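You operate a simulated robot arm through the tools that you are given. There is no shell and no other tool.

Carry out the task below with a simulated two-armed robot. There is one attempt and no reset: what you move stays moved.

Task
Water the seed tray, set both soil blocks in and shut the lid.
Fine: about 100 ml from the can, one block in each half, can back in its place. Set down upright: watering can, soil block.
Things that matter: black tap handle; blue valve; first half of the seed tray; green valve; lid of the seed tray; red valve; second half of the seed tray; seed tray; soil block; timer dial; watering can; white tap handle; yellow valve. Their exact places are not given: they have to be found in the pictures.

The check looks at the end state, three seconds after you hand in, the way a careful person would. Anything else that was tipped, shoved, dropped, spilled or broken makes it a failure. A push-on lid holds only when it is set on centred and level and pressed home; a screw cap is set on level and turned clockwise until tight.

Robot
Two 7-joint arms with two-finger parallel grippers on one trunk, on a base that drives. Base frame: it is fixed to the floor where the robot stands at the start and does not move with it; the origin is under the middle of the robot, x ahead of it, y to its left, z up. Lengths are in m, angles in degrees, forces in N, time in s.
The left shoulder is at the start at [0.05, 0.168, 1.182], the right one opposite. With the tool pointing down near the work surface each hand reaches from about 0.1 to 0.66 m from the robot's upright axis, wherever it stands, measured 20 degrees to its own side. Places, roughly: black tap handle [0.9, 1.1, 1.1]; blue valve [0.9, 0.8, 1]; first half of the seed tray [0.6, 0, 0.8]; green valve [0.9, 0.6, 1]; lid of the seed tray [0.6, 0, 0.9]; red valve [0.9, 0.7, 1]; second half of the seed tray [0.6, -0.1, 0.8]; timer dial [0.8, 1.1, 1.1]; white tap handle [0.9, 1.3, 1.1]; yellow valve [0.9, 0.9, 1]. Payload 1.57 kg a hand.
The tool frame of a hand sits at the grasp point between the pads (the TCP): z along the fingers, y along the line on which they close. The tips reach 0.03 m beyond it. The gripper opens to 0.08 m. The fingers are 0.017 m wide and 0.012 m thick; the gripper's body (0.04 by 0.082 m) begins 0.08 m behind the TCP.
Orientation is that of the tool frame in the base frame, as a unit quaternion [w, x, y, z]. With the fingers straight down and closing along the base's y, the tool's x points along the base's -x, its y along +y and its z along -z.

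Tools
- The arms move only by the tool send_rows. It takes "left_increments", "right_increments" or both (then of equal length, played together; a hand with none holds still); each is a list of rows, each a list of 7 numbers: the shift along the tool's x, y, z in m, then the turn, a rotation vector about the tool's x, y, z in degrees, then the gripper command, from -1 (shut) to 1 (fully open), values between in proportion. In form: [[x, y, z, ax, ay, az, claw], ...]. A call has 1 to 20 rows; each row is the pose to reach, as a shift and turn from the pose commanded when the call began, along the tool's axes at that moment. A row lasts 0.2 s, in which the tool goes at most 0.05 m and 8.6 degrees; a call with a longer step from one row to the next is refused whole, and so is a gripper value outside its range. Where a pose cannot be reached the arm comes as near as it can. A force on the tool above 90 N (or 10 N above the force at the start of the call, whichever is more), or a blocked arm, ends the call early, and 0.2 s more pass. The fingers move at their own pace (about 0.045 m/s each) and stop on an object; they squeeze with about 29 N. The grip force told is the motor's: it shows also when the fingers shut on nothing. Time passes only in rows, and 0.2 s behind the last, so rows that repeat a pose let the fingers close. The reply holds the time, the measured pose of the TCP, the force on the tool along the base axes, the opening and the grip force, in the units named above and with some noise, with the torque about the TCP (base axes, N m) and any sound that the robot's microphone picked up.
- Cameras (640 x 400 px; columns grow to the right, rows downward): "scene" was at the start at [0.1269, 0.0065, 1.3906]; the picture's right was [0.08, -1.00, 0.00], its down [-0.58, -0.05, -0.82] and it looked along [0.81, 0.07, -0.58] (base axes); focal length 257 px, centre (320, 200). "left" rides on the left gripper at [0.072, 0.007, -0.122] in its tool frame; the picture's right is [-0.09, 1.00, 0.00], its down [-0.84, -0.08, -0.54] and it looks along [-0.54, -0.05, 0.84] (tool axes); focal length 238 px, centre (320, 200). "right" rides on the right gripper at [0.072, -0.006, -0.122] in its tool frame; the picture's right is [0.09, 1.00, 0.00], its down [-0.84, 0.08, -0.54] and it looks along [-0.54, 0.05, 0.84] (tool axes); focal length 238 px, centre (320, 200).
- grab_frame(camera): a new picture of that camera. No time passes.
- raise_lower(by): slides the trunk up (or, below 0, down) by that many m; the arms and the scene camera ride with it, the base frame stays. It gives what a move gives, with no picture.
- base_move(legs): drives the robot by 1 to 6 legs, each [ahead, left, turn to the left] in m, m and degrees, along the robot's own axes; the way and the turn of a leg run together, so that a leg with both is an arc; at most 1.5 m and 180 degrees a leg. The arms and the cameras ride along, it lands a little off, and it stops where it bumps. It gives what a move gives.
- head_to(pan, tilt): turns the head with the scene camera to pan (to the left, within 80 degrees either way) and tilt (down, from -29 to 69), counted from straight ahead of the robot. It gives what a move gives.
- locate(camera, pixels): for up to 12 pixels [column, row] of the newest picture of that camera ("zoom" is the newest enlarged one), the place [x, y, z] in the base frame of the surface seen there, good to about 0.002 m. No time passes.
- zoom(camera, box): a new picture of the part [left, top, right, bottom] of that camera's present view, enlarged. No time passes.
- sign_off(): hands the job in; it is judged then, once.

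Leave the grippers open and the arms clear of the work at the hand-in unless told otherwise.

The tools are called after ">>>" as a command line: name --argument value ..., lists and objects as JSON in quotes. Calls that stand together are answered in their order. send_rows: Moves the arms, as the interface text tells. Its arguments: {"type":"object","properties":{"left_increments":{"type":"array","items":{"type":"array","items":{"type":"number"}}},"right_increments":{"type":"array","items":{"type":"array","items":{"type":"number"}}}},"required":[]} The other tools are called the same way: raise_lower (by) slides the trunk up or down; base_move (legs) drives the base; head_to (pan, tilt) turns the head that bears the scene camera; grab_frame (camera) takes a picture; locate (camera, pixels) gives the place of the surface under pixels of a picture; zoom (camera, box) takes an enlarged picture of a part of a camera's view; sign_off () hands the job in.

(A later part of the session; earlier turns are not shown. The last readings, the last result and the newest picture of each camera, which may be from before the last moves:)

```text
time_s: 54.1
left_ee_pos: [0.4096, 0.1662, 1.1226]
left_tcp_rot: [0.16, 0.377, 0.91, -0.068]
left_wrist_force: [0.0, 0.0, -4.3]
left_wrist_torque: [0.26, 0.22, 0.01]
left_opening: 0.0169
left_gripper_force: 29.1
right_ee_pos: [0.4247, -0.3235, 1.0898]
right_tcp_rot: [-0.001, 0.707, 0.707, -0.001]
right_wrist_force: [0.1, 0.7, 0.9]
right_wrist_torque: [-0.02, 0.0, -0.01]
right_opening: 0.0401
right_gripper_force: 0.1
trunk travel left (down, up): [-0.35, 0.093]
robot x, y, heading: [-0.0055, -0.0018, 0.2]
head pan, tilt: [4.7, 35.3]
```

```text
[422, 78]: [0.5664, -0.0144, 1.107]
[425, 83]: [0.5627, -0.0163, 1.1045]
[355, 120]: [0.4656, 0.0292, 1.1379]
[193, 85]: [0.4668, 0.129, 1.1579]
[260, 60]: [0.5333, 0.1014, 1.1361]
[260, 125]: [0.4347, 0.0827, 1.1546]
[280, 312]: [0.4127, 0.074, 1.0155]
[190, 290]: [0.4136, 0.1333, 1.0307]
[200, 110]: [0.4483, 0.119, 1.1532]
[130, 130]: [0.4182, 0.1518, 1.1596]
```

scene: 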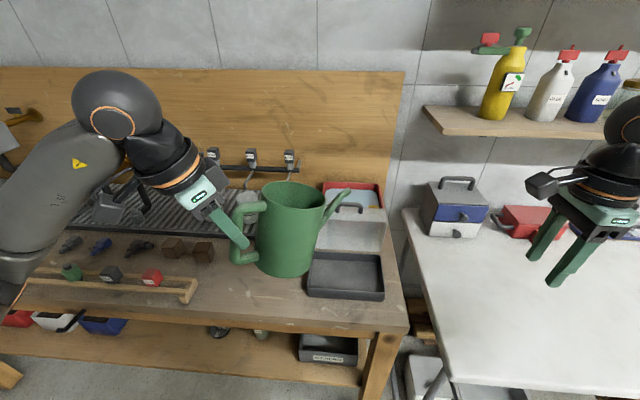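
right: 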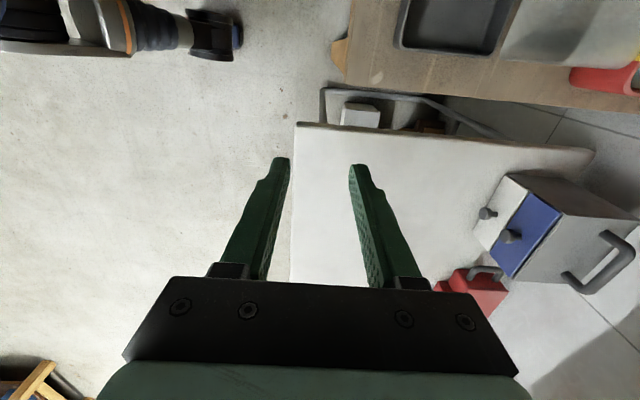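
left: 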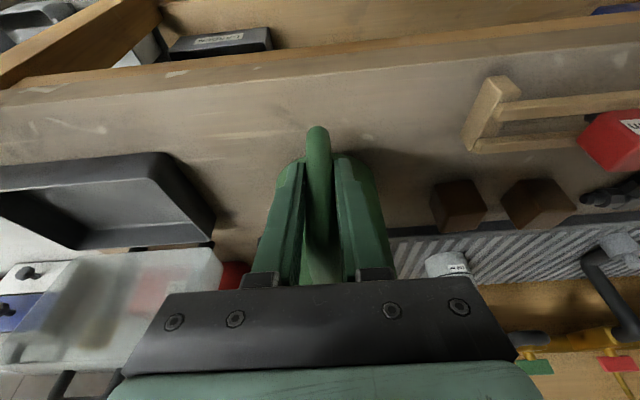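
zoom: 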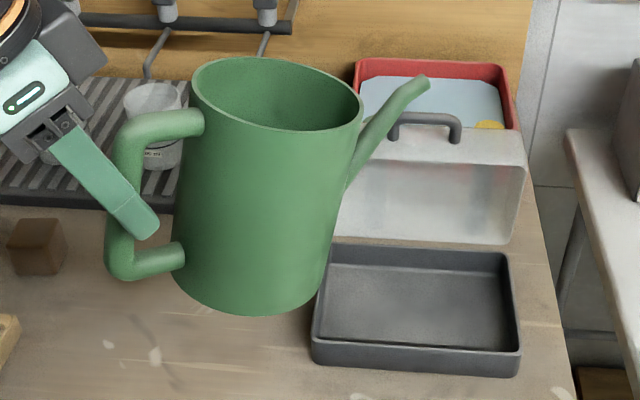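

No creeping; total pitch is 17°, laterally level. I'll account for this. Move to the pouring spot TCP (0.418, 0.178, 1.05) slowly.

>>> send_rows --left_increments '[[0.005, 0.003, 0.012, 0, 0, 0, -1], [0.012, 0.007, 0.03, 0, 0, 0, -1], [0.02, 0.011, 0.048, 0, 0, 0, -1], [0.0255, 0.0135, 0.062, 0, 0, 0, -1], [0.0274, 0.0142, 0.0672, 0, 0, 0, -1], [0.0274, 0.0142, 0.0672, 0, 0, 0, -1], [0.0274, 0.0142, 0.0672, 0, 0, 0, -1]]'

>>> zoom --camera "scene" --box '[220, 160, 420, 320]'

>>> locate --camera "zoom" --pixels '[[420, 110], [400, 110], [395, 120], [390, 130]]'

```text
time_s: 55.7
left_ee_pos: [0.4168, 0.1783, 1.0516]
left_tcp_rot: [0.16, 0.377, 0.91, -0.067]
left_wrist_force: [0.7, -0.6, -4.5]
left_wrist_torque: [0.25, 0.25, 0.02]
left_opening: 0.0172
left_gripper_force: 28.8
right_ee_pos: [0.424, -0.3235, 1.0886]
right_tcp_rot: [-0.001, 0.707, 0.707, 0.0]
right_wrist_force: [-0.1, -0.1, 0.3]
right_wrist_torque: [-0.03, -0.01, 0.02]
right_opening: 0.0399
right_gripper_force: 0.0
trunk travel left (down, up): [-0.35, 0.093]
robot x, y, heading: [-0.0024, 0.0011, -0.0]
head pan, tilt: [4.7, 35.3]
```

```text
2.50 times, centred on (320, 240) of scene
```

zoom: 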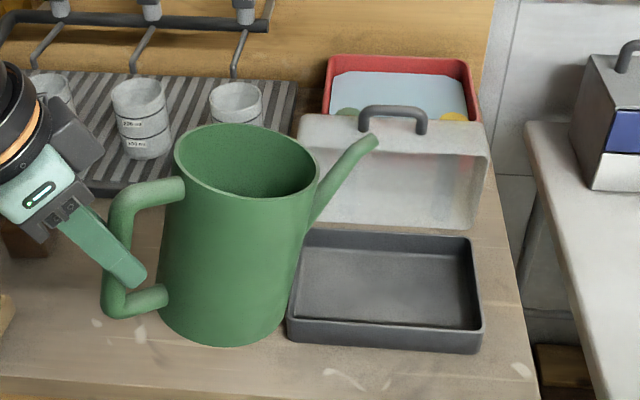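

```text
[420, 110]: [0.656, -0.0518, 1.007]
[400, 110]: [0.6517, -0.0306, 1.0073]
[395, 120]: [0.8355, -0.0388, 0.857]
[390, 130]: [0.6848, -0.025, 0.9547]
```

Tip is over the tray region. Tilt forward by 15° (to ~32° total) slowly; should still be below the pouring threshold (~40°).

>>> send_rows --left_increments '[[0, 0, 0, 0, 2, 0, -1], [0, 0, 0, 0, 5, 0, -1], [0, 0, 0, 0, 8, 0, -1], [0, 0, 0, 0, 11, 0, -1], [0, 0, 0, 0, 13.5, 0, -1], [0, 0, 0, 0, 15, 0, -1], [0, 0, 0, 0, 15, 0, -1], [0, 0, 0, 0, 15, 0, -1]]'

>>> zoom --camera "scene" --box '[220, 160, 420, 320]'

```text
time_s: 57.5
left_ee_pos: [0.4186, 0.1791, 1.0511]
left_tcp_rot: [0.04, 0.382, 0.923, -0.016]
left_wrist_force: [-0.2, 0.2, -4.7]
left_wrist_torque: [0.23, 0.18, 0.0]
left_opening: 0.0167
left_gripper_force: 28.6
right_ee_pos: [0.425, -0.3226, 1.0896]
right_tcp_rot: [-0.001, 0.707, 0.707, -0.001]
right_wrist_force: [-0.3, 0.5, 0.6]
right_wrist_torque: [0.0, 0.01, -0.01]
right_opening: 0.04
right_gripper_force: 0.1
trunk travel left (down, up): [-0.35, 0.093]
robot x, y, heading: [-0.0053, 0.0027, -0.0]
head pan, tilt: [4.7, 35.3]
```

```text
2.50 times, centred on (320, 240) of scene
```

zoom: 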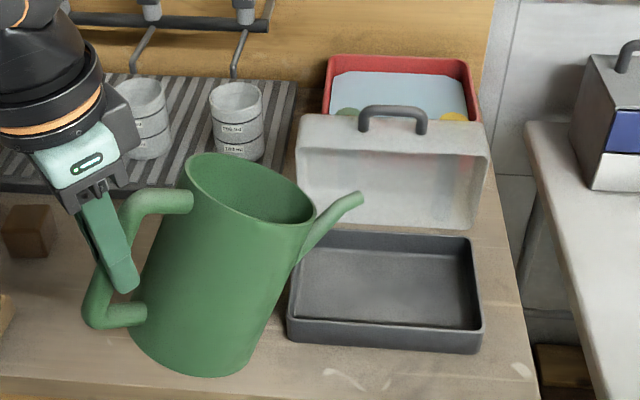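

>>> locate --camera "zoom" --pixels '[[355, 197], [358, 200], [350, 203], [340, 205], [250, 222], [190, 165], [235, 160], [300, 190], [235, 213], [215, 375]]'

```text
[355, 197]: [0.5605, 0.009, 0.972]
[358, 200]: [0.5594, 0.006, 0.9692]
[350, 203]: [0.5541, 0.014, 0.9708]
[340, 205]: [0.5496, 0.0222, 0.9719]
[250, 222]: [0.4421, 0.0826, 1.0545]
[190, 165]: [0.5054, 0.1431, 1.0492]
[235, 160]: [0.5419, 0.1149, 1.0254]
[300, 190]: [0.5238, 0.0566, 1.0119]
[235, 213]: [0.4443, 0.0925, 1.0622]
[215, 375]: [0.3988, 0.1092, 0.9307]
```

Total pitch ≈33°, tip at (0.561, 0.007, 0.970), no stream yet. Lower 15 mm and tilt 4° more.

>>> send_rows --left_increments '[[0, 0, 0.005, 0, 1, 0, -1], [0, 0, 0.01, 0, 2, 0, -1], [0, 0, 0.015, 0, 3, 0, -1], [0, 0, 0.015, 0, 4, 0, -1], [0, 0, 0.015, 0, 4, 0, -1], [0, 0, 0.015, 0, 4, 0, -1], [0, 0, 0.015, 0, 4, 0, -1]]'

>>> zoom --camera "scene" --box '[260, 190, 420, 310]'

```text
time_s: 59.1
left_ee_pos: [0.4176, 0.1781, 1.0356]
left_tcp_rot: [0.008, 0.382, 0.924, -0.003]
left_wrist_force: [0.4, -0.1, -4.2]
left_wrist_torque: [0.21, 0.16, 0.02]
left_opening: 0.0171
left_gripper_force: 28.8
right_ee_pos: [0.4235, -0.3233, 1.0887]
right_tcp_rot: [-0.001, 0.707, 0.707, 0.0]
right_wrist_force: [-0.4, -0.3, -0.4]
right_wrist_torque: [0.01, 0.02, -0.02]
right_opening: 0.0398
right_gripper_force: 0.0
trunk travel left (down, up): [-0.35, 0.093]
robot x, y, heading: [-0.0064, 0.0006, -0.2]
head pan, tilt: [4.7, 35.3]
```

```text
3.33 times, centred on (340, 250) of scene
```

zoom: 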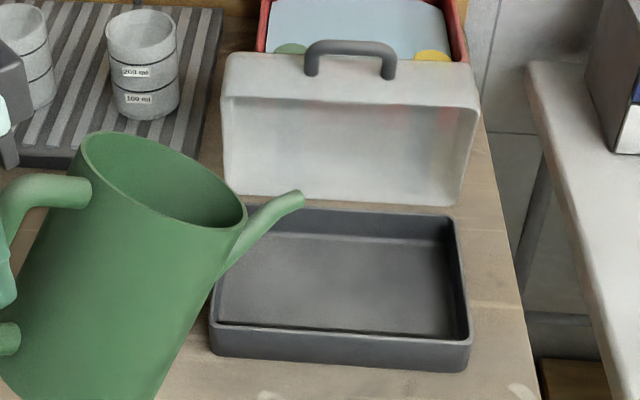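

No stream yet (θ≈37–38°). Add 2°.

>>> send_rows --left_increments '[[0, 0, 0, 0, 1, 0, -1], [0, 0, 0, 0, 2, 0, -1], [0, 0, 0, 0, 2, 0, -1], [0, 0, 0, 0, 2, 0, -1]]'

>>> zoom --camera "scene" --box '[260, 190, 420, 310]'

```text
time_s: 60.1
left_ee_pos: [0.4167, 0.1794, 1.0363]
left_tcp_rot: [-0.007, 0.382, 0.924, 0.002]
left_wrist_force: [-0.6, 0.1, -2.9]
left_wrist_torque: [0.19, 0.15, 0.0]
left_opening: 0.0172
left_gripper_force: 29.1
right_ee_pos: [0.4245, -0.324, 1.089]
right_tcp_rot: [-0.001, 0.707, 0.707, -0.001]
right_wrist_force: [-0.7, 1.2, 0.4]
right_wrist_torque: [-0.01, 0.01, 0.04]
right_opening: 0.0399
right_gripper_force: 0.0
trunk travel left (down, up): [-0.35, 0.093]
robot x, y, heading: [-0.0008, 0.0026, -0.2]
head pan, tilt: [4.7, 35.3]
```

```text
3.33 times, centred on (340, 250) of scene
```

zoom: 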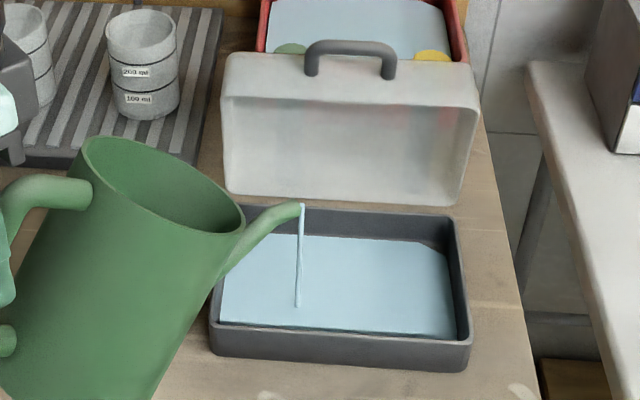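

A thin stream is now falling into the tray. Measure the water level in the tray before continuing.

>>> locate --camera "zoom" --pixels '[[250, 260], [350, 260], [400, 260], [240, 300], [340, 300], [400, 300], [430, 310], [380, 280], [330, 270], [420, 280], [260, 290], [360, 315]]'

```text
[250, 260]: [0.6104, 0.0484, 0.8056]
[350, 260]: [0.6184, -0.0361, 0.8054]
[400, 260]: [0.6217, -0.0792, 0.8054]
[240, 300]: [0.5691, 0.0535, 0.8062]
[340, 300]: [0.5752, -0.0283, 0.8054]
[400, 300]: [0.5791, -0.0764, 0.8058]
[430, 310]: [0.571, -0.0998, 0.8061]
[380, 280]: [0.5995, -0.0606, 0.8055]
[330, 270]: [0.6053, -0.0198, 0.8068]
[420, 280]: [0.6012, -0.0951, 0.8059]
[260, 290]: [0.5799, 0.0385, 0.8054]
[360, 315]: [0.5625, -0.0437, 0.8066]
```

Tray floor was ≈0.8043, now ≈0.8058 → roughly 35 ml so far. Hold briefly (0.4 s) and re-measure.

>>> send_rows --left_increments '[[0, 0, 0, 0, 0, 0, -1]]'

>>> zoom --camera "scene" --box '[260, 190, 420, 310]'

>>> locate --camera "zoom" --pixels '[[250, 260], [350, 260], [400, 260], [240, 300], [340, 300], [400, 300], [430, 310], [380, 280], [330, 270], [420, 280], [260, 290], [360, 315]]'

```text
time_s: 60.5
left_ee_pos: [0.4183, 0.178, 1.0349]
left_tcp_rot: [-0.008, 0.383, 0.924, 0.003]
left_wrist_force: [1.1, 0.4, -4.2]
left_wrist_torque: [0.19, 0.16, 0.01]
left_opening: 0.0168
left_gripper_force: 28.9
right_ee_pos: [0.4251, -0.3227, 1.0896]
right_tcp_rot: [0.0, 0.707, 0.707, -0.001]
right_wrist_force: [0.4, -0.8, 0.1]
right_wrist_torque: [-0.02, 0.01, -0.01]
right_opening: 0.0399
right_gripper_force: 0.1
trunk travel left (down, up): [-0.35, 0.093]
robot x, y, heading: [0.0003, -0.0014, 0.1]
head pan, tilt: [4.7, 35.3]
```

```text
3.33 times, centred on (340, 250) of scene
```

zoom: 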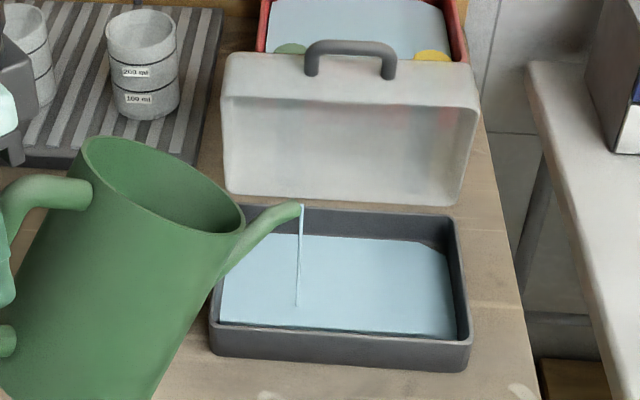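

```text
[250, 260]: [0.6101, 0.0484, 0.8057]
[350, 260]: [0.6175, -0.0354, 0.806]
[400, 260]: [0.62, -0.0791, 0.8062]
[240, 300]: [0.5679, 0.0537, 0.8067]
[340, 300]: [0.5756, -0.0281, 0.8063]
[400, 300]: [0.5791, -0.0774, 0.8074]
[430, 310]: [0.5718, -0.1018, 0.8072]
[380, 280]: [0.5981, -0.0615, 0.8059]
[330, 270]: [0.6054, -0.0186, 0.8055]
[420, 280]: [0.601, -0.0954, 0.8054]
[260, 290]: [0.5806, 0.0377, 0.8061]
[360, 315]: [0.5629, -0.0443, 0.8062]
```

Level ≈0.8062 now (~45 ml); stream thinning. Hold ~1 s more.

>>> send_rows --left_increments '[[0, 0, 0, 0, 0, 0, -1], [0, 0, 0, 0, 0, 0, -1], [0, 0, 0, 0, 0, 0, -1], [0, 0, 0, 0, 0, 0, -1]]'

>>> zoom --camera "scene" --box '[260, 190, 420, 310]'

>>> locate --camera "zoom" --pixels '[[250, 260], [350, 260], [400, 260], [240, 300], [340, 300], [400, 300], [430, 310], [380, 280], [330, 270], [420, 280], [260, 290], [360, 315]]'

```text
time_s: 61.5
left_ee_pos: [0.4177, 0.1792, 1.0363]
left_tcp_rot: [-0.008, 0.382, 0.924, 0.003]
left_wrist_force: [0.5, 0.0, -3.8]
left_wrist_torque: [0.2, 0.17, -0.02]
left_opening: 0.0171
left_gripper_force: 28.5
right_ee_pos: [0.424, -0.3236, 1.0889]
right_tcp_rot: [-0.001, 0.707, 0.707, -0.001]
right_wrist_force: [-1.0, 0.5, -0.2]
right_wrist_torque: [-0.02, 0.0, -0.01]
right_opening: 0.0399
right_gripper_force: 0.0
trunk travel left (down, up): [-0.35, 0.093]
robot x, y, heading: [-0.0026, -0.0023, -0.1]
head pan, tilt: [4.7, 35.3]
```

```text
3.33 times, centred on (340, 250) of scene
```

zoom: 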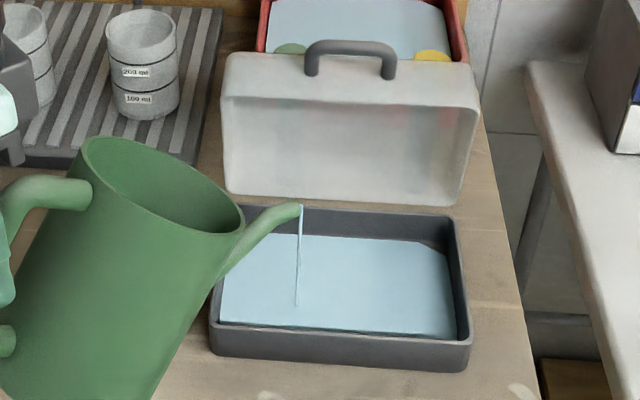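

```text
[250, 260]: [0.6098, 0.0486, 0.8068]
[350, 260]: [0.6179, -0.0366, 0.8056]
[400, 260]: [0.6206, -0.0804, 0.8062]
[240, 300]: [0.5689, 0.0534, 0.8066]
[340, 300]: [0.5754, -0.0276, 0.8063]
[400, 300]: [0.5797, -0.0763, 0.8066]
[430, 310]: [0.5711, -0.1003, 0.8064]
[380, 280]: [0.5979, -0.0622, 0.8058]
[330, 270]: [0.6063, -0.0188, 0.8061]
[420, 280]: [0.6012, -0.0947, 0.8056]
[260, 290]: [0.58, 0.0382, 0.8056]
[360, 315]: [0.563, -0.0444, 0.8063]
```

Nearly settled at ~45 ml. Tilt 1° more and hold.

>>> send_rows --left_increments '[[0, 0, 0, 0, 0.5, 0, -1], [0, 0, 0, 0, 1, 0, -1], [0, 0, 0, 0, 1, 0, -1], [0, 0, 0, 0, 1, 0, -1], [0, 0, 0, 0, 1, 0, -1], [0, 0, 0, 0, 1, 0, -1]]'

>>> zoom --camera "scene" --box '[260, 190, 420, 310]'

>>> locate --camera "zoom" --pixels '[[250, 260], [350, 260], [400, 260], [240, 300], [340, 300], [400, 300], [430, 310], [380, 280], [330, 270], [420, 280], [260, 290], [360, 315]]'

```text
time_s: 62.9
left_ee_pos: [0.4188, 0.1787, 1.035]
left_tcp_rot: [-0.016, 0.383, 0.924, 0.006]
left_wrist_force: [0.7, -0.3, -2.3]
left_wrist_torque: [0.21, 0.17, 0.0]
left_opening: 0.017
left_gripper_force: 29.0
right_ee_pos: [0.4244, -0.3224, 1.0887]
right_tcp_rot: [0.0, 0.708, 0.706, 0.0]
right_wrist_force: [-0.4, 0.1, 0.8]
right_wrist_torque: [0.01, -0.05, 0.03]
right_opening: 0.0399
right_gripper_force: 0.1
trunk travel left (down, up): [-0.35, 0.093]
robot x, y, heading: [-0.0005, 0.0004, 0.1]
head pan, tilt: [4.7, 35.3]
```

```text
3.33 times, centred on (340, 250) of scene
```

zoom: 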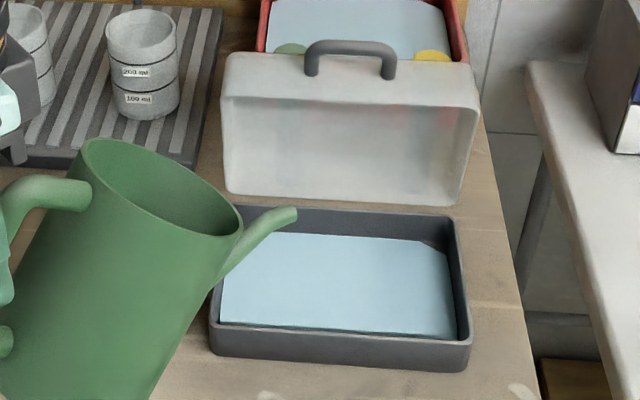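

```text
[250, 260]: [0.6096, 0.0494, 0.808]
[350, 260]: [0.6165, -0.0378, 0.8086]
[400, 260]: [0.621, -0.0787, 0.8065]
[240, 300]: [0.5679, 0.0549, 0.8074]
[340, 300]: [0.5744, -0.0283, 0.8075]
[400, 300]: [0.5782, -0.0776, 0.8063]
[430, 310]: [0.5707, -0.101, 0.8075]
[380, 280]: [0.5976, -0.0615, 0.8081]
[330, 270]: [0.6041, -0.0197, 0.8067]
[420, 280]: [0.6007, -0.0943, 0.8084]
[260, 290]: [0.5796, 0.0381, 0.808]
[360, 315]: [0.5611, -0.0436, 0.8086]
```

Stream has stopped; level ≈0.8076 → ~77 ml. Add 0.6° more and hold.

>>> send_rows --left_increments '[[0, 0, 0, 0, 0.3, 0, -1], [0, 0, 0, 0, 0.6, 0, -1], [0, 0, 0, 0, 0.6, 0, -1], [0, 0, 0, 0, 0.6, 0, -1], [0, 0, 0, 0, 0.6, 0, -1], [0, 0, 0, 0, 0.6, 0, -1]]'

>>> zoom --camera "scene" --box '[260, 190, 420, 310]'

>>> locate --camera "zoom" --pixels '[[250, 260], [350, 260], [400, 260], [240, 300], [340, 300], [400, 300], [430, 310], [380, 280], [330, 270], [420, 280], [260, 290], [360, 315]]'

>>> locate --camera "zoom" --pixels '[[250, 265], [350, 265], [400, 265], [240, 305], [340, 305], [400, 305], [430, 305], [380, 285], [330, 275], [420, 285], [260, 295], [360, 310]]'

```text
time_s: 64.3
left_ee_pos: [0.4197, 0.1791, 1.0355]
left_tcp_rot: [-0.021, 0.383, 0.924, 0.008]
left_wrist_force: [-0.1, 0.1, -3.6]
left_wrist_torque: [0.12, 0.13, 0.04]
left_opening: 0.017
left_gripper_force: 29.1
right_ee_pos: [0.4247, -0.3224, 1.0891]
right_tcp_rot: [-0.001, 0.707, 0.707, -0.001]
right_wrist_force: [0.0, -0.4, 0.0]
right_wrist_torque: [-0.01, 0.01, -0.01]
right_opening: 0.0399
right_gripper_force: 0.1
trunk travel left (down, up): [-0.35, 0.093]
robot x, y, heading: [-0.0008, -0.0047, 0.2]
head pan, tilt: [4.7, 35.3]
```

```text
3.33 times, centred on (340, 250) of scene
```

zoom: 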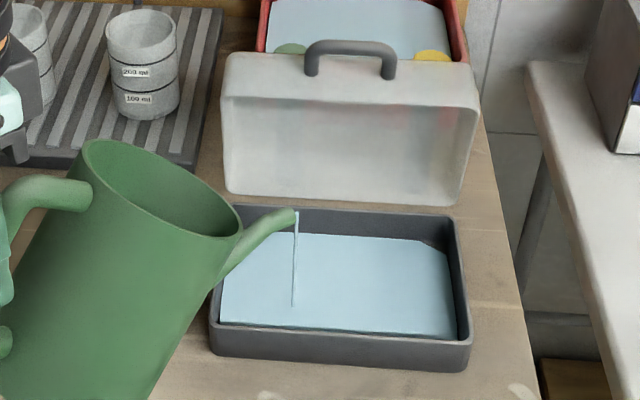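

```text
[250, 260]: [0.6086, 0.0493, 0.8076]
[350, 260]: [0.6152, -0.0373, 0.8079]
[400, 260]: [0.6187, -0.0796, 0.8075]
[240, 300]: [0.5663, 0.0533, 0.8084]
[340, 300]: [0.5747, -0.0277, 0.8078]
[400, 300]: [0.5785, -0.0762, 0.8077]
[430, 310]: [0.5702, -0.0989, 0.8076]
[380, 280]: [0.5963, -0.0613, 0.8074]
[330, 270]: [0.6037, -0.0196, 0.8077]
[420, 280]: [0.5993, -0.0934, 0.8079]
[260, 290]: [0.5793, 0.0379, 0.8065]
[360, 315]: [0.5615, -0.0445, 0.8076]
```

```text
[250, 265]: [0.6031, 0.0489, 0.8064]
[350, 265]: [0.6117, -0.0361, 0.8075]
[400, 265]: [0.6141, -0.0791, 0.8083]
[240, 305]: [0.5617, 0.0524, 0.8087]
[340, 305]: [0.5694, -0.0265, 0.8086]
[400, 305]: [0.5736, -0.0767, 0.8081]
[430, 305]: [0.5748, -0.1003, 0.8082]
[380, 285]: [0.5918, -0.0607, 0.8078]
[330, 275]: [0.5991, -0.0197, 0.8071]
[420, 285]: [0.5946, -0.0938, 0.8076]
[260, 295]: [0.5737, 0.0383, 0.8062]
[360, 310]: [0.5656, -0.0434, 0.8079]
```

~80 ml, still dribbling. Hold 1 s more.

>>> send_rows --left_increments '[[0, 0, 0, 0, 0, 0, -1], [0, 0, 0, 0, 0, 0, -1], [0, 0, 0, 0, 0, 0, -1], [0, 0, 0, 0, 0, 0, -1], [0, 0, 0, 0, 0, 0, -1]]'

>>> zoom --camera "scene" --box '[260, 190, 420, 310]'

>>> locate --camera "zoom" --pixels '[[250, 260], [350, 260], [400, 260], [240, 300], [340, 300], [400, 300], [430, 310], [380, 280], [330, 270], [420, 280], [260, 290], [360, 315]]'

>>> locate --camera "zoom" --pixels '[[250, 265], [350, 265], [400, 265], [240, 305], [340, 305], [400, 305], [430, 305], [380, 285], [330, 275], [420, 285], [260, 295], [360, 310]]'

```text
time_s: 65.5
left_ee_pos: [0.4195, 0.1782, 1.0363]
left_tcp_rot: [-0.021, 0.383, 0.924, 0.009]
left_wrist_force: [-0.2, -0.5, -3.7]
left_wrist_torque: [0.11, 0.16, -0.01]
left_opening: 0.0173
left_gripper_force: 29.2
right_ee_pos: [0.4242, -0.3234, 1.0894]
right_tcp_rot: [-0.001, 0.708, 0.707, -0.001]
right_wrist_force: [-0.3, 0.6, 0.1]
right_wrist_torque: [0.01, -0.01, 0.0]
right_opening: 0.04
right_gripper_force: 0.0
trunk travel left (down, up): [-0.35, 0.093]
robot x, y, heading: [-0.0069, -0.0054, -0.2]
head pan, tilt: [4.7, 35.3]
```

```text
3.33 times, centred on (340, 250) of scene
```

zoom: 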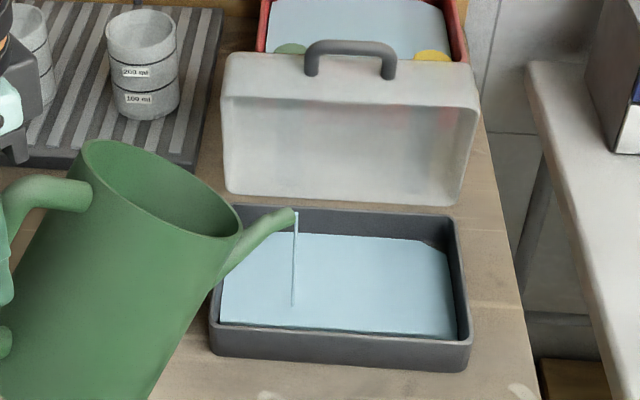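

```text
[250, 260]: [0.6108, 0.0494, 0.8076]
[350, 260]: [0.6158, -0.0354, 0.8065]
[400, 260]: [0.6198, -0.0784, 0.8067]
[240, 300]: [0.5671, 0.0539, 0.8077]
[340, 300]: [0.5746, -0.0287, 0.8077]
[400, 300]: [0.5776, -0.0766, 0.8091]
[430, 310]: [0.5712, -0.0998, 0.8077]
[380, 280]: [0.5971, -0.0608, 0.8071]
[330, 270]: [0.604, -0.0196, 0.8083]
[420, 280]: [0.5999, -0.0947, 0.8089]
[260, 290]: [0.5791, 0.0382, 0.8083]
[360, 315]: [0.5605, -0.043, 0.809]
```

```text
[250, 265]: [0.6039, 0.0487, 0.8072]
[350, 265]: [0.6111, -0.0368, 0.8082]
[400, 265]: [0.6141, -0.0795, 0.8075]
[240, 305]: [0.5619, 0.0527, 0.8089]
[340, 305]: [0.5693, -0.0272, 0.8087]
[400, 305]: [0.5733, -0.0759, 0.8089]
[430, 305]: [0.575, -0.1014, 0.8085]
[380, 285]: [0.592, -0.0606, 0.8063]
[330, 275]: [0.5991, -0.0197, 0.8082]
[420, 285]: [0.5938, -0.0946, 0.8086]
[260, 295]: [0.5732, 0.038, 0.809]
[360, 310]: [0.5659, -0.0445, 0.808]
```

≈85 ml now, still dribbling. Hold 1.6 s more.

>>> send_rows --left_increments '[[0, 0, 0, 0, 0.3, 0, -1], [0, 0, 0, 0, 0.3, 0, -1], [0, 0, 0, 0, 0.3, 0, -1], [0, 0, 0, 0, 0.3, 0, -1], [0, 0, 0, 0, 0.3, 0, -1], [0, 0, 0, 0, 0.3, 0, -1], [0, 0, 0, 0, 0.3, 0, -1]]'

>>> zoom --camera "scene" --box '[260, 190, 420, 310]'

>>> locate --camera "zoom" --pixels '[[250, 260], [350, 260], [400, 260], [240, 300], [340, 300], [400, 300], [430, 310], [380, 280], [330, 270], [420, 280], [260, 290], [360, 315]]'

>>> locate --camera "zoom" --pixels '[[250, 265], [350, 265], [400, 265], [240, 305], [340, 305], [400, 305], [430, 305], [380, 285], [330, 275], [420, 285], [260, 295], [360, 310]]'

```text
time_s: 67.1
left_ee_pos: [0.419, 0.1782, 1.0353]
left_tcp_rot: [-0.024, 0.382, 0.924, 0.009]
left_wrist_force: [-0.1, -0.4, -2.9]
left_wrist_torque: [0.12, 0.12, -0.01]
left_opening: 0.0173
left_gripper_force: 28.5
right_ee_pos: [0.4241, -0.3235, 1.0893]
right_tcp_rot: [-0.001, 0.707, 0.707, -0.001]
right_wrist_force: [0.4, 0.1, -0.2]
right_wrist_torque: [-0.01, 0.02, 0.03]
right_opening: 0.04
right_gripper_force: 0.0
trunk travel left (down, up): [-0.35, 0.093]
robot x, y, heading: [-0.0042, 0.0025, 0.2]
head pan, tilt: [4.7, 35.3]
```

```text
3.33 times, centred on (340, 250) of scene
```

zoom: 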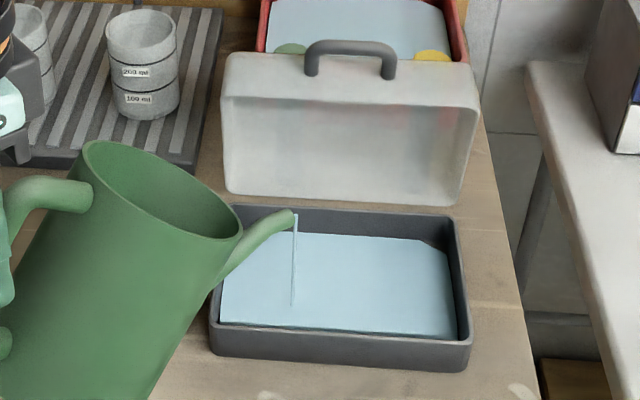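

```text
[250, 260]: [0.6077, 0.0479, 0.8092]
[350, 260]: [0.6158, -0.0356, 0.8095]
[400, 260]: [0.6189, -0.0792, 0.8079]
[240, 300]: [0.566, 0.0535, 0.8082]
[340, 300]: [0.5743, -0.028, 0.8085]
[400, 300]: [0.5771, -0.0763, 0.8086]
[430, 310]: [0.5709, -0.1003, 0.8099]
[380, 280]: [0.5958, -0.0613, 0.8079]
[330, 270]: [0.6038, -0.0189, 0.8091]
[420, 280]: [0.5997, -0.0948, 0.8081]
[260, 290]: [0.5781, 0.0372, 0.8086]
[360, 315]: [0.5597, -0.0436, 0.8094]
```

```text
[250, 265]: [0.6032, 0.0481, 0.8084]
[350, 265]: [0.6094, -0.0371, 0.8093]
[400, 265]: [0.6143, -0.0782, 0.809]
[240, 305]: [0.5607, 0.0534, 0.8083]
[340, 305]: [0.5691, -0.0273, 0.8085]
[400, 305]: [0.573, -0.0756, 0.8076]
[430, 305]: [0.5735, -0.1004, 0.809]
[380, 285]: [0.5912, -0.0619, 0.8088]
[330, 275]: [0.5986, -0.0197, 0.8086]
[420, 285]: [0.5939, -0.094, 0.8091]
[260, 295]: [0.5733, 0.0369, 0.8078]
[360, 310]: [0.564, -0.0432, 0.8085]
```

≈0.8087 → ~100 ml. Stop: tilt the can back.

>>> send_rows --left_increments '[[0, 0, 0, 0, -5, 0, -1], [0, 0, 0, 0, -10, 0, -1], [0, 0, 0, 0, -14, 0, -1], [0, 0, 0, 0, -17, 0, -1], [0, 0, 0, 0, -20, 0, -1], [0, 0, 0, 0, -20, 0, -1], [0, 0, 0, 0, -20, 0, -1], [0, 0, 0, 0, -20, 0, -1]]'

>>> zoom --camera "scene" --box '[220, 160, 420, 320]'

```text
time_s: 68.9
left_ee_pos: [0.4183, 0.1771, 1.0348]
left_tcp_rot: [0.137, 0.379, 0.913, -0.058]
left_wrist_force: [0.8, 0.2, -3.4]
left_wrist_torque: [0.23, 0.18, -0.01]
left_opening: 0.0171
left_gripper_force: 29.1
right_ee_pos: [0.424, -0.3234, 1.0894]
right_tcp_rot: [-0.001, 0.707, 0.707, -0.001]
right_wrist_force: [0.1, -0.1, -0.9]
right_wrist_torque: [0.02, -0.02, -0.04]
right_opening: 0.0399
right_gripper_force: 0.1
trunk travel left (down, up): [-0.35, 0.093]
robot x, y, heading: [-0.0067, -0.0005, -0.2]
head pan, tilt: [4.7, 35.3]
```

```text
2.50 times, centred on (320, 240) of scene
```

zoom: 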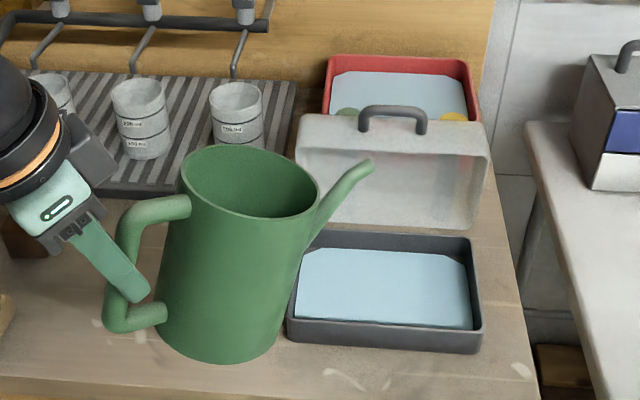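

No drip. Measure the rim and tip to know the can's current tilt.

>>> locate --camera "zoom" --pixels '[[184, 175], [316, 200], [250, 217], [240, 149], [200, 200], [290, 160], [368, 166], [366, 170], [280, 214], [210, 155]]'

>>> locate --camera "zoom" --pixels '[[320, 270], [350, 270], [400, 270], [440, 270], [320, 300], [360, 300], [400, 300], [440, 300], [340, 285], [380, 285], [420, 285], [450, 310]]'

```text
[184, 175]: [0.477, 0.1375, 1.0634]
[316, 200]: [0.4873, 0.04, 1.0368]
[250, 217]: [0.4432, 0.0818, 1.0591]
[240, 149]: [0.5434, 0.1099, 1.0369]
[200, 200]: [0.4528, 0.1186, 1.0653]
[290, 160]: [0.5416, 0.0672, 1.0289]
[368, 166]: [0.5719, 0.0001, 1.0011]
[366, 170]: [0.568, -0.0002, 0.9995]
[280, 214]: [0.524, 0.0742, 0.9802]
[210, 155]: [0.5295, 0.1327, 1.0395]
```

```text
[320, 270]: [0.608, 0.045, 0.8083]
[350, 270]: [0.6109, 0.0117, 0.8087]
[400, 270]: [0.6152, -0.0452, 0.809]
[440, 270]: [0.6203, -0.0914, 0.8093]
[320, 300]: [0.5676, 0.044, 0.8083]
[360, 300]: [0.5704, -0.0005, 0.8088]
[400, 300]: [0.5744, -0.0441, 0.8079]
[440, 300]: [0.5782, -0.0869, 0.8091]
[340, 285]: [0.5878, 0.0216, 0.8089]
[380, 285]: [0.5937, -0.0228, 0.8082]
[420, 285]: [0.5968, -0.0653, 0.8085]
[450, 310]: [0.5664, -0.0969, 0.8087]
```

Tray level 0.8086 (≈100 ml). Can tilt is ≈21° from upright. Level it (−21°) while raising 8.5 cm, slowly.

>>> send_rows --left_increments '[[-0.003, 0, -0.01, 0, -2, 0, -1], [-0.006, 0, -0.02, 0, -5, 0, -1], [-0.009, 0, -0.03, 0, -8, 0, -1], [-0.012, 0, -0.04, 0, -11, 0, -1], [-0.016, 0, -0.053, 0, -14, 0, -1], [-0.02, 0, -0.066, 0, -17, 0, -1], [-0.023, 0, -0.075, 0, -19.5, 0, -1], [-0.025, 0, -0.081, 0, -21, 0, -1], [-0.025, 0, -0.081, 0, -21, 0, -1], [-0.025, 0, -0.081, 0, -21, 0, -1]]'

>>> zoom --camera "scene" --box '[220, 130, 420, 290]'

```text
time_s: 71.1
left_ee_pos: [0.4184, 0.1785, 1.1207]
left_tcp_rot: [0.302, 0.361, 0.873, -0.125]
left_wrist_force: [0.8, 0.1, -3.5]
left_wrist_torque: [0.28, 0.25, -0.02]
left_opening: 0.0174
left_gripper_force: 28.7
right_ee_pos: [0.4239, -0.3228, 1.0898]
right_tcp_rot: [-0.001, 0.707, 0.708, -0.001]
right_wrist_force: [-0.4, 0.2, -0.8]
right_wrist_torque: [0.02, 0.01, 0.0]
right_opening: 0.04
right_gripper_force: 0.0
trunk travel left (down, up): [-0.35, 0.093]
robot x, y, heading: [0.0016, 0.0006, 0.0]
head pan, tilt: [4.7, 35.3]
```

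```text
2.50 times, centred on (320, 210) of scene
```

zoom: 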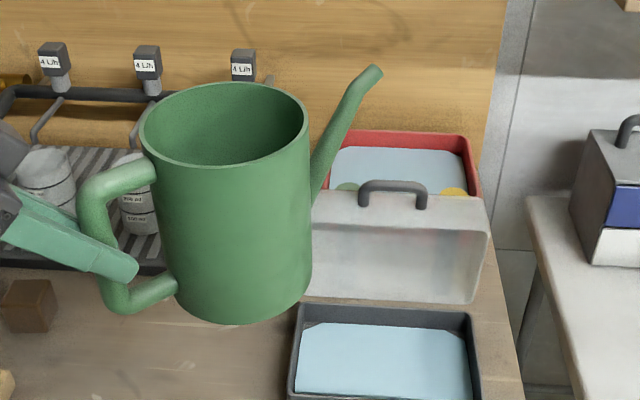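

>>> locate --camera "zoom" --pixels '[[142, 125], [305, 130], [220, 163], [230, 83], [170, 155], [290, 95], [375, 68], [372, 73], [265, 157], [180, 92]]'

```text
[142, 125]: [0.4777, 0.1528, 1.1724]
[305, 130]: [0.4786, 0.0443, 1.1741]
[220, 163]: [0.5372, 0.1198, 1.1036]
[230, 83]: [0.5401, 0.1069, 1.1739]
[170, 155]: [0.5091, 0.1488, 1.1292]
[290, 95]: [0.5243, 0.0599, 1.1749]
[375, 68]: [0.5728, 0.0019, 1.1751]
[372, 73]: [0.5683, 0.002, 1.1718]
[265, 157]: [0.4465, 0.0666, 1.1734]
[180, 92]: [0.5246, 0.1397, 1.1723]
```

Rim is level (1.172–1.175). Can is yawed ≈−48.5° in total. Yaw it back +48.5° while moving to above its original place (TCP 0.474, 0.234).

>>> send_rows --left_increments '[[0, 0.003, 0, -1, 0, -1.3, -1], [0, 0.009, 0, -3, 0, -3.8, -1], [0, 0.016, 0, -6, 0, -7.6, -1], [0, 0.024, 0, -9, 0, -11.4, -1], [0, 0.032, 0, -12, 0, -15.3, -1], [0, 0.04, 0, -15, 0, -19.1, -1], [0, 0.048, 0, -18, 0, -22.9, -1], [0, 0.056, 0, -21, 0, -26.7, -1], [0, 0.064, 0, -24, 0, -30.5, -1], [0, 0.071, 0, -26.8, 0, -34.1, -1], [0, 0.076, 0, -28.8, 0, -36.7, -1], [0, 0.0786, 0, -29.9, 0, -38.1, -1], [0, 0.0786, 0, -29.9, 0, -38.1, -1], [0, 0.0786, 0, -29.9, 0, -38.1, -1]]'

>>> grab_frame --camera "scene"

>>> zoom --camera "scene" --box '[160, 110, 320, 250]'

```text
time_s: 74.1
left_ee_pos: [0.4729, 0.2339, 1.1208]
left_tcp_rot: [0.326, -0.029, 0.945, 0.01]
left_wrist_force: [0.3, -0.2, -3.0]
left_wrist_torque: [0.05, 0.29, 0.01]
left_opening: 0.017
left_gripper_force: 28.8
right_ee_pos: [0.4254, -0.3233, 1.0897]
right_tcp_rot: [-0.001, 0.707, 0.707, 0.0]
right_wrist_force: [0.0, 0.2, 0.6]
right_wrist_torque: [0.0, 0.0, 0.03]
right_opening: 0.0401
right_gripper_force: 0.0
trunk travel left (down, up): [-0.35, 0.093]
robot x, y, heading: [-0.0033, -0.0047, -0.3]
head pan, tilt: [4.7, 35.3]
```

```text
taken
```

scene: 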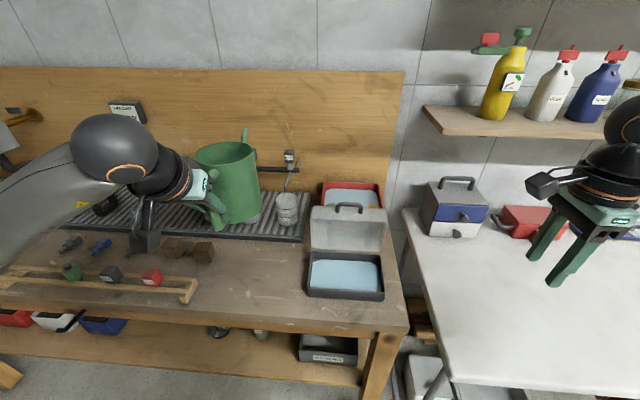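

```text
2.86 times, centred on (240, 180) of scene
```

zoom: 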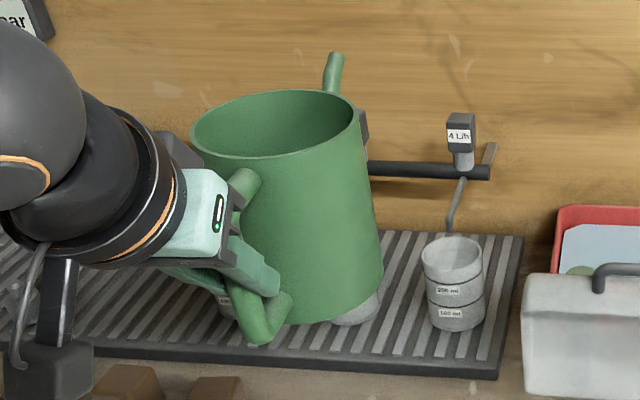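

>>> locate --camera "zoom" --pixels '[[335, 54], [333, 60], [193, 130], [240, 97], [300, 91], [356, 120], [205, 112], [270, 158], [310, 152], [345, 138]]'

```text
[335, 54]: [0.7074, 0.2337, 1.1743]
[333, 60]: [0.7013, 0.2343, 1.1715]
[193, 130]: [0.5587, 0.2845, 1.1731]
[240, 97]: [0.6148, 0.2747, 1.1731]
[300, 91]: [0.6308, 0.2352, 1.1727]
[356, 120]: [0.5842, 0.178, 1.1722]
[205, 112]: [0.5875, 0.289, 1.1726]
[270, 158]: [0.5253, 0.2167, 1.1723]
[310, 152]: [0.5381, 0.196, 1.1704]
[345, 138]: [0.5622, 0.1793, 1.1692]
```

Level and aligned with the original position (centre ≈0.578, 0.233). Lower by 0.228 m to just above the bench.

>>> send_rows --left_increments '[[0.01, 0, 0.013, 0, 0, 0, -1], [0.028, 0, 0.036, 0, 0, 0, -1], [0.046, 0.001, 0.06, 0, 0, 0, -1], [0.064, 0.001, 0.084, 0, 0, 0, -1], [0.082, 0.001, 0.107, 0, 0, 0, -1], [0.1, 0.001, 0.13, 0, 0, 0, -1], [0.116, 0.001, 0.151, 0, 0, 0, -1], [0.13, 0.001, 0.169, 0, 0, 0, -1], [0.137, 0.001, 0.178, 0, 0, 0, -1], [0.139, 0.001, 0.181, 0, 0, 0, -1], [0.139, 0.001, 0.181, 0, 0, 0, -1]]'

>>> zoom --camera "scene" --box '[180, 190, 320, 310]'

```text
time_s: 76.5
left_ee_pos: [0.4761, 0.2356, 0.8918]
left_tcp_rot: [0.326, -0.029, 0.945, 0.01]
left_wrist_force: [0.0, -0.9, -2.4]
left_wrist_torque: [0.0, 0.3, -0.02]
left_opening: 0.017
left_gripper_force: 28.8
right_ee_pos: [0.4251, -0.3248, 1.0886]
right_tcp_rot: [-0.001, 0.707, 0.707, 0.0]
right_wrist_force: [0.1, -0.1, -0.3]
right_wrist_torque: [0.0, -0.01, -0.02]
right_opening: 0.04
right_gripper_force: 0.1
trunk travel left (down, up): [-0.35, 0.093]
robot x, y, heading: [-0.0052, 0.0019, 0.0]
head pan, tilt: [4.7, 35.3]
```

```text
3.33 times, centred on (250, 250) of scene
```

zoom: 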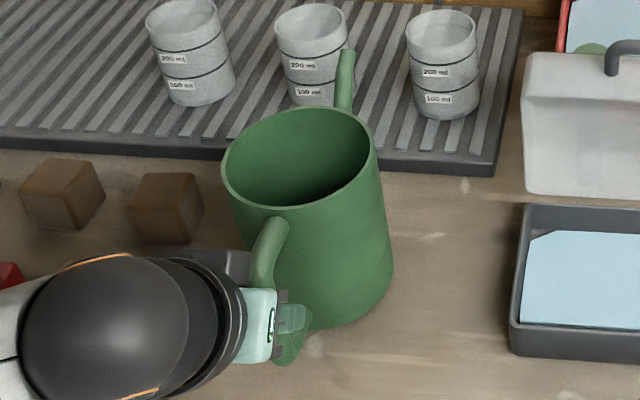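

>>> locate --camera "zoom" --pixels '[[348, 52], [225, 180], [260, 120], [300, 107], [368, 150], [240, 140], [320, 206], [350, 190], [365, 165], [360, 125]]'

```text
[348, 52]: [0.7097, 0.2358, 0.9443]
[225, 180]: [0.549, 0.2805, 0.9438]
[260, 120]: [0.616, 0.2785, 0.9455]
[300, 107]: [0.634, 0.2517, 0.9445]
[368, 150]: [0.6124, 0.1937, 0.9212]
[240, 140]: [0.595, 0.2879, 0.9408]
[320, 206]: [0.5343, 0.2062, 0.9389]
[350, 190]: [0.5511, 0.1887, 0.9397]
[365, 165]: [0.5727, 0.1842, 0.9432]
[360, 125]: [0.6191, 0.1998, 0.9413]
```

Rim is ~4 mm above its resting height. Lower 3 mm, then 1.5 mm steps watching the force.

>>> send_rows --left_increments '[[0.0009, 0, 0.0012, 0, 0, 0, -1], [0.0019, 0, 0.0024, 0, 0, 0, -1], [0.0019, 0, 0.0024, 0, 0, 0, -1]]'

>>> send_rows --left_increments '[[0.0009, 0, 0.0012, 0, 0, 0, -1], [0.0009, 0, 0.0012, 0, 0, 0, -1]]'

```text
time_s: 77.3
left_ee_pos: [0.4751, 0.2356, 0.8888]
left_tcp_rot: [0.326, -0.03, 0.945, 0.01]
left_wrist_force: [-0.1, 0.5, -3.6]
left_wrist_torque: [0.0, 0.29, -0.02]
left_opening: 0.0171
left_gripper_force: 28.8
right_ee_pos: [0.4242, -0.3234, 1.0889]
right_tcp_rot: [-0.002, 0.707, 0.707, -0.001]
right_wrist_force: [-0.5, -0.9, -0.3]
right_wrist_torque: [0.02, 0.03, 0.01]
right_opening: 0.04
right_gripper_force: 0.0
trunk travel left (down, up): [-0.35, 0.093]
robot x, y, heading: [-0.0004, -0.0017, 0.1]
head pan, tilt: [4.7, 35.3]
```

```text
time_s: 77.9
left_ee_pos: [0.4744, 0.2348, 0.8869]
left_tcp_rot: [0.326, -0.029, 0.945, 0.009]
left_wrist_force: [0.5, 0.5, -3.7]
left_wrist_torque: [0.0, 0.33, 0.0]
left_opening: 0.0172
left_gripper_force: 29.3
right_ee_pos: [0.4234, -0.324, 1.0881]
right_tcp_rot: [-0.001, 0.707, 0.707, 0.0]
right_wrist_force: [0.2, -0.5, 0.4]
right_wrist_torque: [-0.03, -0.02, 0.0]
right_opening: 0.0399
right_gripper_force: 0.2
trunk travel left (down, up): [-0.35, 0.093]
robot x, y, heading: [-0.0036, 0.0024, -0.1]
head pan, tilt: [4.7, 35.3]
```

Still carrying the full weight; another 1 mm at a time.

>>> send_rows --left_increments '[[0.0006, 0, 0.0008, 0, 0, 0, -1], [0.0006, 0, 0.0008, 0, 0, 0, -1]]'

>>> send_rows --left_increments '[[0.0006, 0, 0.0008, 0, 0, 0, -1], [0.0006, 0, 0.0008, 0, 0, 0, -1]]'

```text
time_s: 78.5
left_ee_pos: [0.4749, 0.2345, 0.8873]
left_tcp_rot: [0.327, -0.029, 0.945, 0.01]
left_wrist_force: [-0.3, 0.9, -0.4]
left_wrist_torque: [0.05, 0.23, 0.0]
left_opening: 0.0171
left_gripper_force: 28.8
right_ee_pos: [0.4237, -0.3231, 1.0889]
right_tcp_rot: [0.001, 0.707, 0.707, 0.0]
right_wrist_force: [-0.4, -0.3, 0.7]
right_wrist_torque: [0.0, -0.01, -0.02]
right_opening: 0.0402
right_gripper_force: 0.0
trunk travel left (down, up): [-0.35, 0.093]
robot x, y, heading: [-0.0037, 0.0047, -0.1]
head pan, tilt: [4.7, 35.3]
```

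```text
time_s: 79.1
left_ee_pos: [0.4756, 0.2341, 0.8879]
left_tcp_rot: [0.327, -0.029, 0.945, 0.009]
left_wrist_force: [-0.8, 0.9, 3.7]
left_wrist_torque: [0.07, 0.04, 0.05]
left_opening: 0.0171
left_gripper_force: 28.9
right_ee_pos: [0.4232, -0.3236, 1.0899]
right_tcp_rot: [0.0, 0.707, 0.707, 0.0]
right_wrist_force: [-0.6, 0.6, 0.3]
right_wrist_torque: [0.01, -0.02, -0.02]
right_opening: 0.0403
right_gripper_force: 0.0
trunk travel left (down, up): [-0.35, 0.093]
robot x, y, heading: [-0.0065, -0.0023, 0.1]
head pan, tilt: [4.7, 35.3]
```

The can is on the bench (force reversed). Check its level before releasing.

>>> zoom --camera "scene" --box '[180, 190, 320, 310]'

>>> locate --camera "zoom" --pixels '[[348, 55], [226, 184], [260, 123], [300, 110], [245, 138], [320, 209], [350, 194], [365, 168], [360, 128], [280, 115]]'

```text
3.33 times, centred on (250, 250) of scene
```

zoom: 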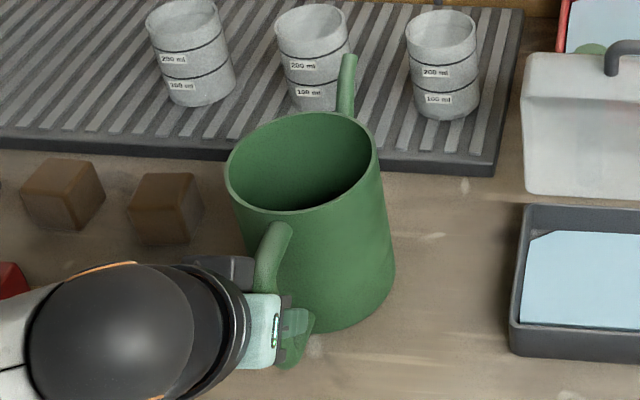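

```text
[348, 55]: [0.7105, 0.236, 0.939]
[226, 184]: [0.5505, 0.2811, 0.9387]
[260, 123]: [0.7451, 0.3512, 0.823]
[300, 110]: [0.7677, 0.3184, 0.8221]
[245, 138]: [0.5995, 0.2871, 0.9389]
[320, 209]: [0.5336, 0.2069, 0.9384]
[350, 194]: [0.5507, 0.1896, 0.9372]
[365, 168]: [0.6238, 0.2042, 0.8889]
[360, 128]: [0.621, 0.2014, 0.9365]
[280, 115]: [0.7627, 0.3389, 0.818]
```

Rim at 0.938, level. Release and back the hand out along the fingers.

>>> send_rows --left_increments '[[0, 0, 0, 0, 0, 0, 0.5], [0, 0, 0, 0, 0, 0, 0.5], [0, 0, 0, 0, 0, 0, 0.5], [0, 0, 0, 0, 0, 0, 0.5]]'

>>> grab_frame --camera "left"

```text
time_s: 80.1
left_ee_pos: [0.4755, 0.2341, 0.8849]
left_tcp_rot: [0.326, -0.029, 0.945, 0.01]
left_wrist_force: [-0.4, 0.7, -0.4]
left_wrist_torque: [-0.01, -0.04, 0.01]
left_opening: 0.0598
left_gripper_force: 0.1
right_ee_pos: [0.4248, -0.3237, 1.0891]
right_tcp_rot: [0.0, 0.707, 0.707, 0.0]
right_wrist_force: [0.3, 0.3, 0.3]
right_wrist_torque: [-0.01, 0.02, -0.01]
right_opening: 0.0401
right_gripper_force: 0.0
trunk travel left (down, up): [-0.35, 0.093]
robot x, y, heading: [-0.0026, -0.0007, 0.1]
head pan, tilt: [4.7, 35.3]
```

```text
taken
```

left: 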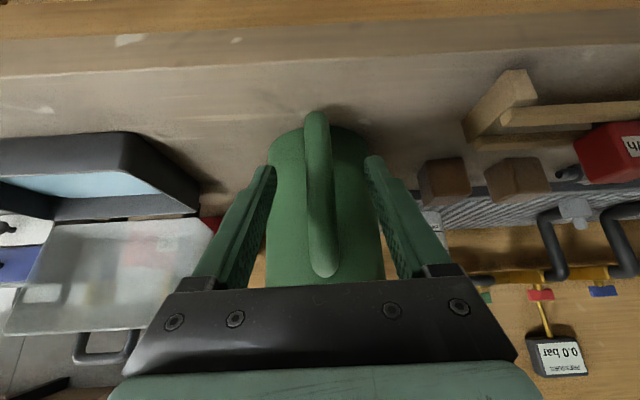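

Handle is free. Retreat along the fingers, then return to a downward pose above the can to look inside.

>>> send_rows --left_increments '[[0, 0, -0.03, 0, 0, 0, 0.5], [0, 0, -0.07, 0, 0, 0, 0.5], [0, 0, -0.11, 0, 0, 0, 0.5], [-0.03, 0.01, -0.14, 0.2, 6, 0.5, 0.6], [-0.06, 0.02, -0.16, 0.4, 13, 1.2, 0.8], [-0.09, 0.03, -0.18, 0.6, 20, 1.8, 1], [-0.12, 0.04, -0.2, 0.8, 27, 2.4, 1], [-0.147, 0.047, -0.209, 1.0, 33, 3.0, 1], [-0.147, 0.047, -0.209, 1.2, 38, 3.4, 1], [-0.147, 0.047, -0.209, 1.2, 38, 3.4, 1]]'

>>> grab_frame --camera "left"

>>> grab_frame --camera "scene"

```text
time_s: 82.3
left_ee_pos: [0.4581, 0.2793, 1.1402]
left_tcp_rot: [0.001, 0.001, 1.0, -0.002]
left_wrist_force: [-0.2, 0.1, 0.1]
left_wrist_torque: [0.03, 0.0, 0.01]
left_opening: 0.0801
left_gripper_force: 0.1
right_ee_pos: [0.4251, -0.3223, 1.089]
right_tcp_rot: [0.0, 0.707, 0.707, 0.0]
right_wrist_force: [-0.4, 0.8, 0.6]
right_wrist_torque: [-0.01, 0.01, 0.02]
right_opening: 0.0402
right_gripper_force: 0.0
trunk travel left (down, up): [-0.35, 0.093]
robot x, y, heading: [-0.0038, -0.0012, -0.1]
head pan, tilt: [4.7, 35.3]
```

```text
taken
```

left: 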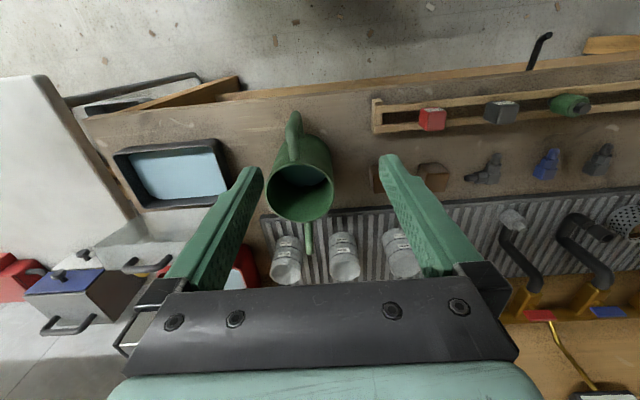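

```text
taken
```

scene: 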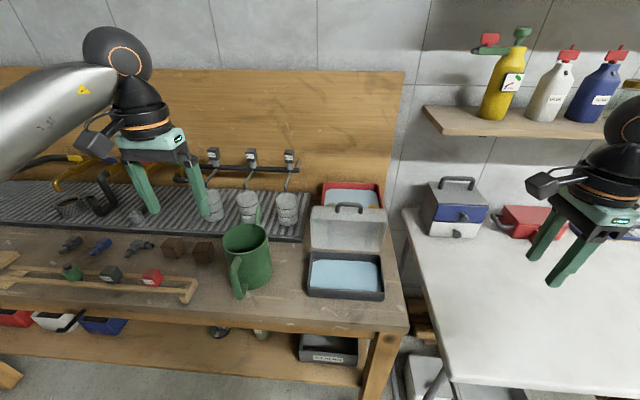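

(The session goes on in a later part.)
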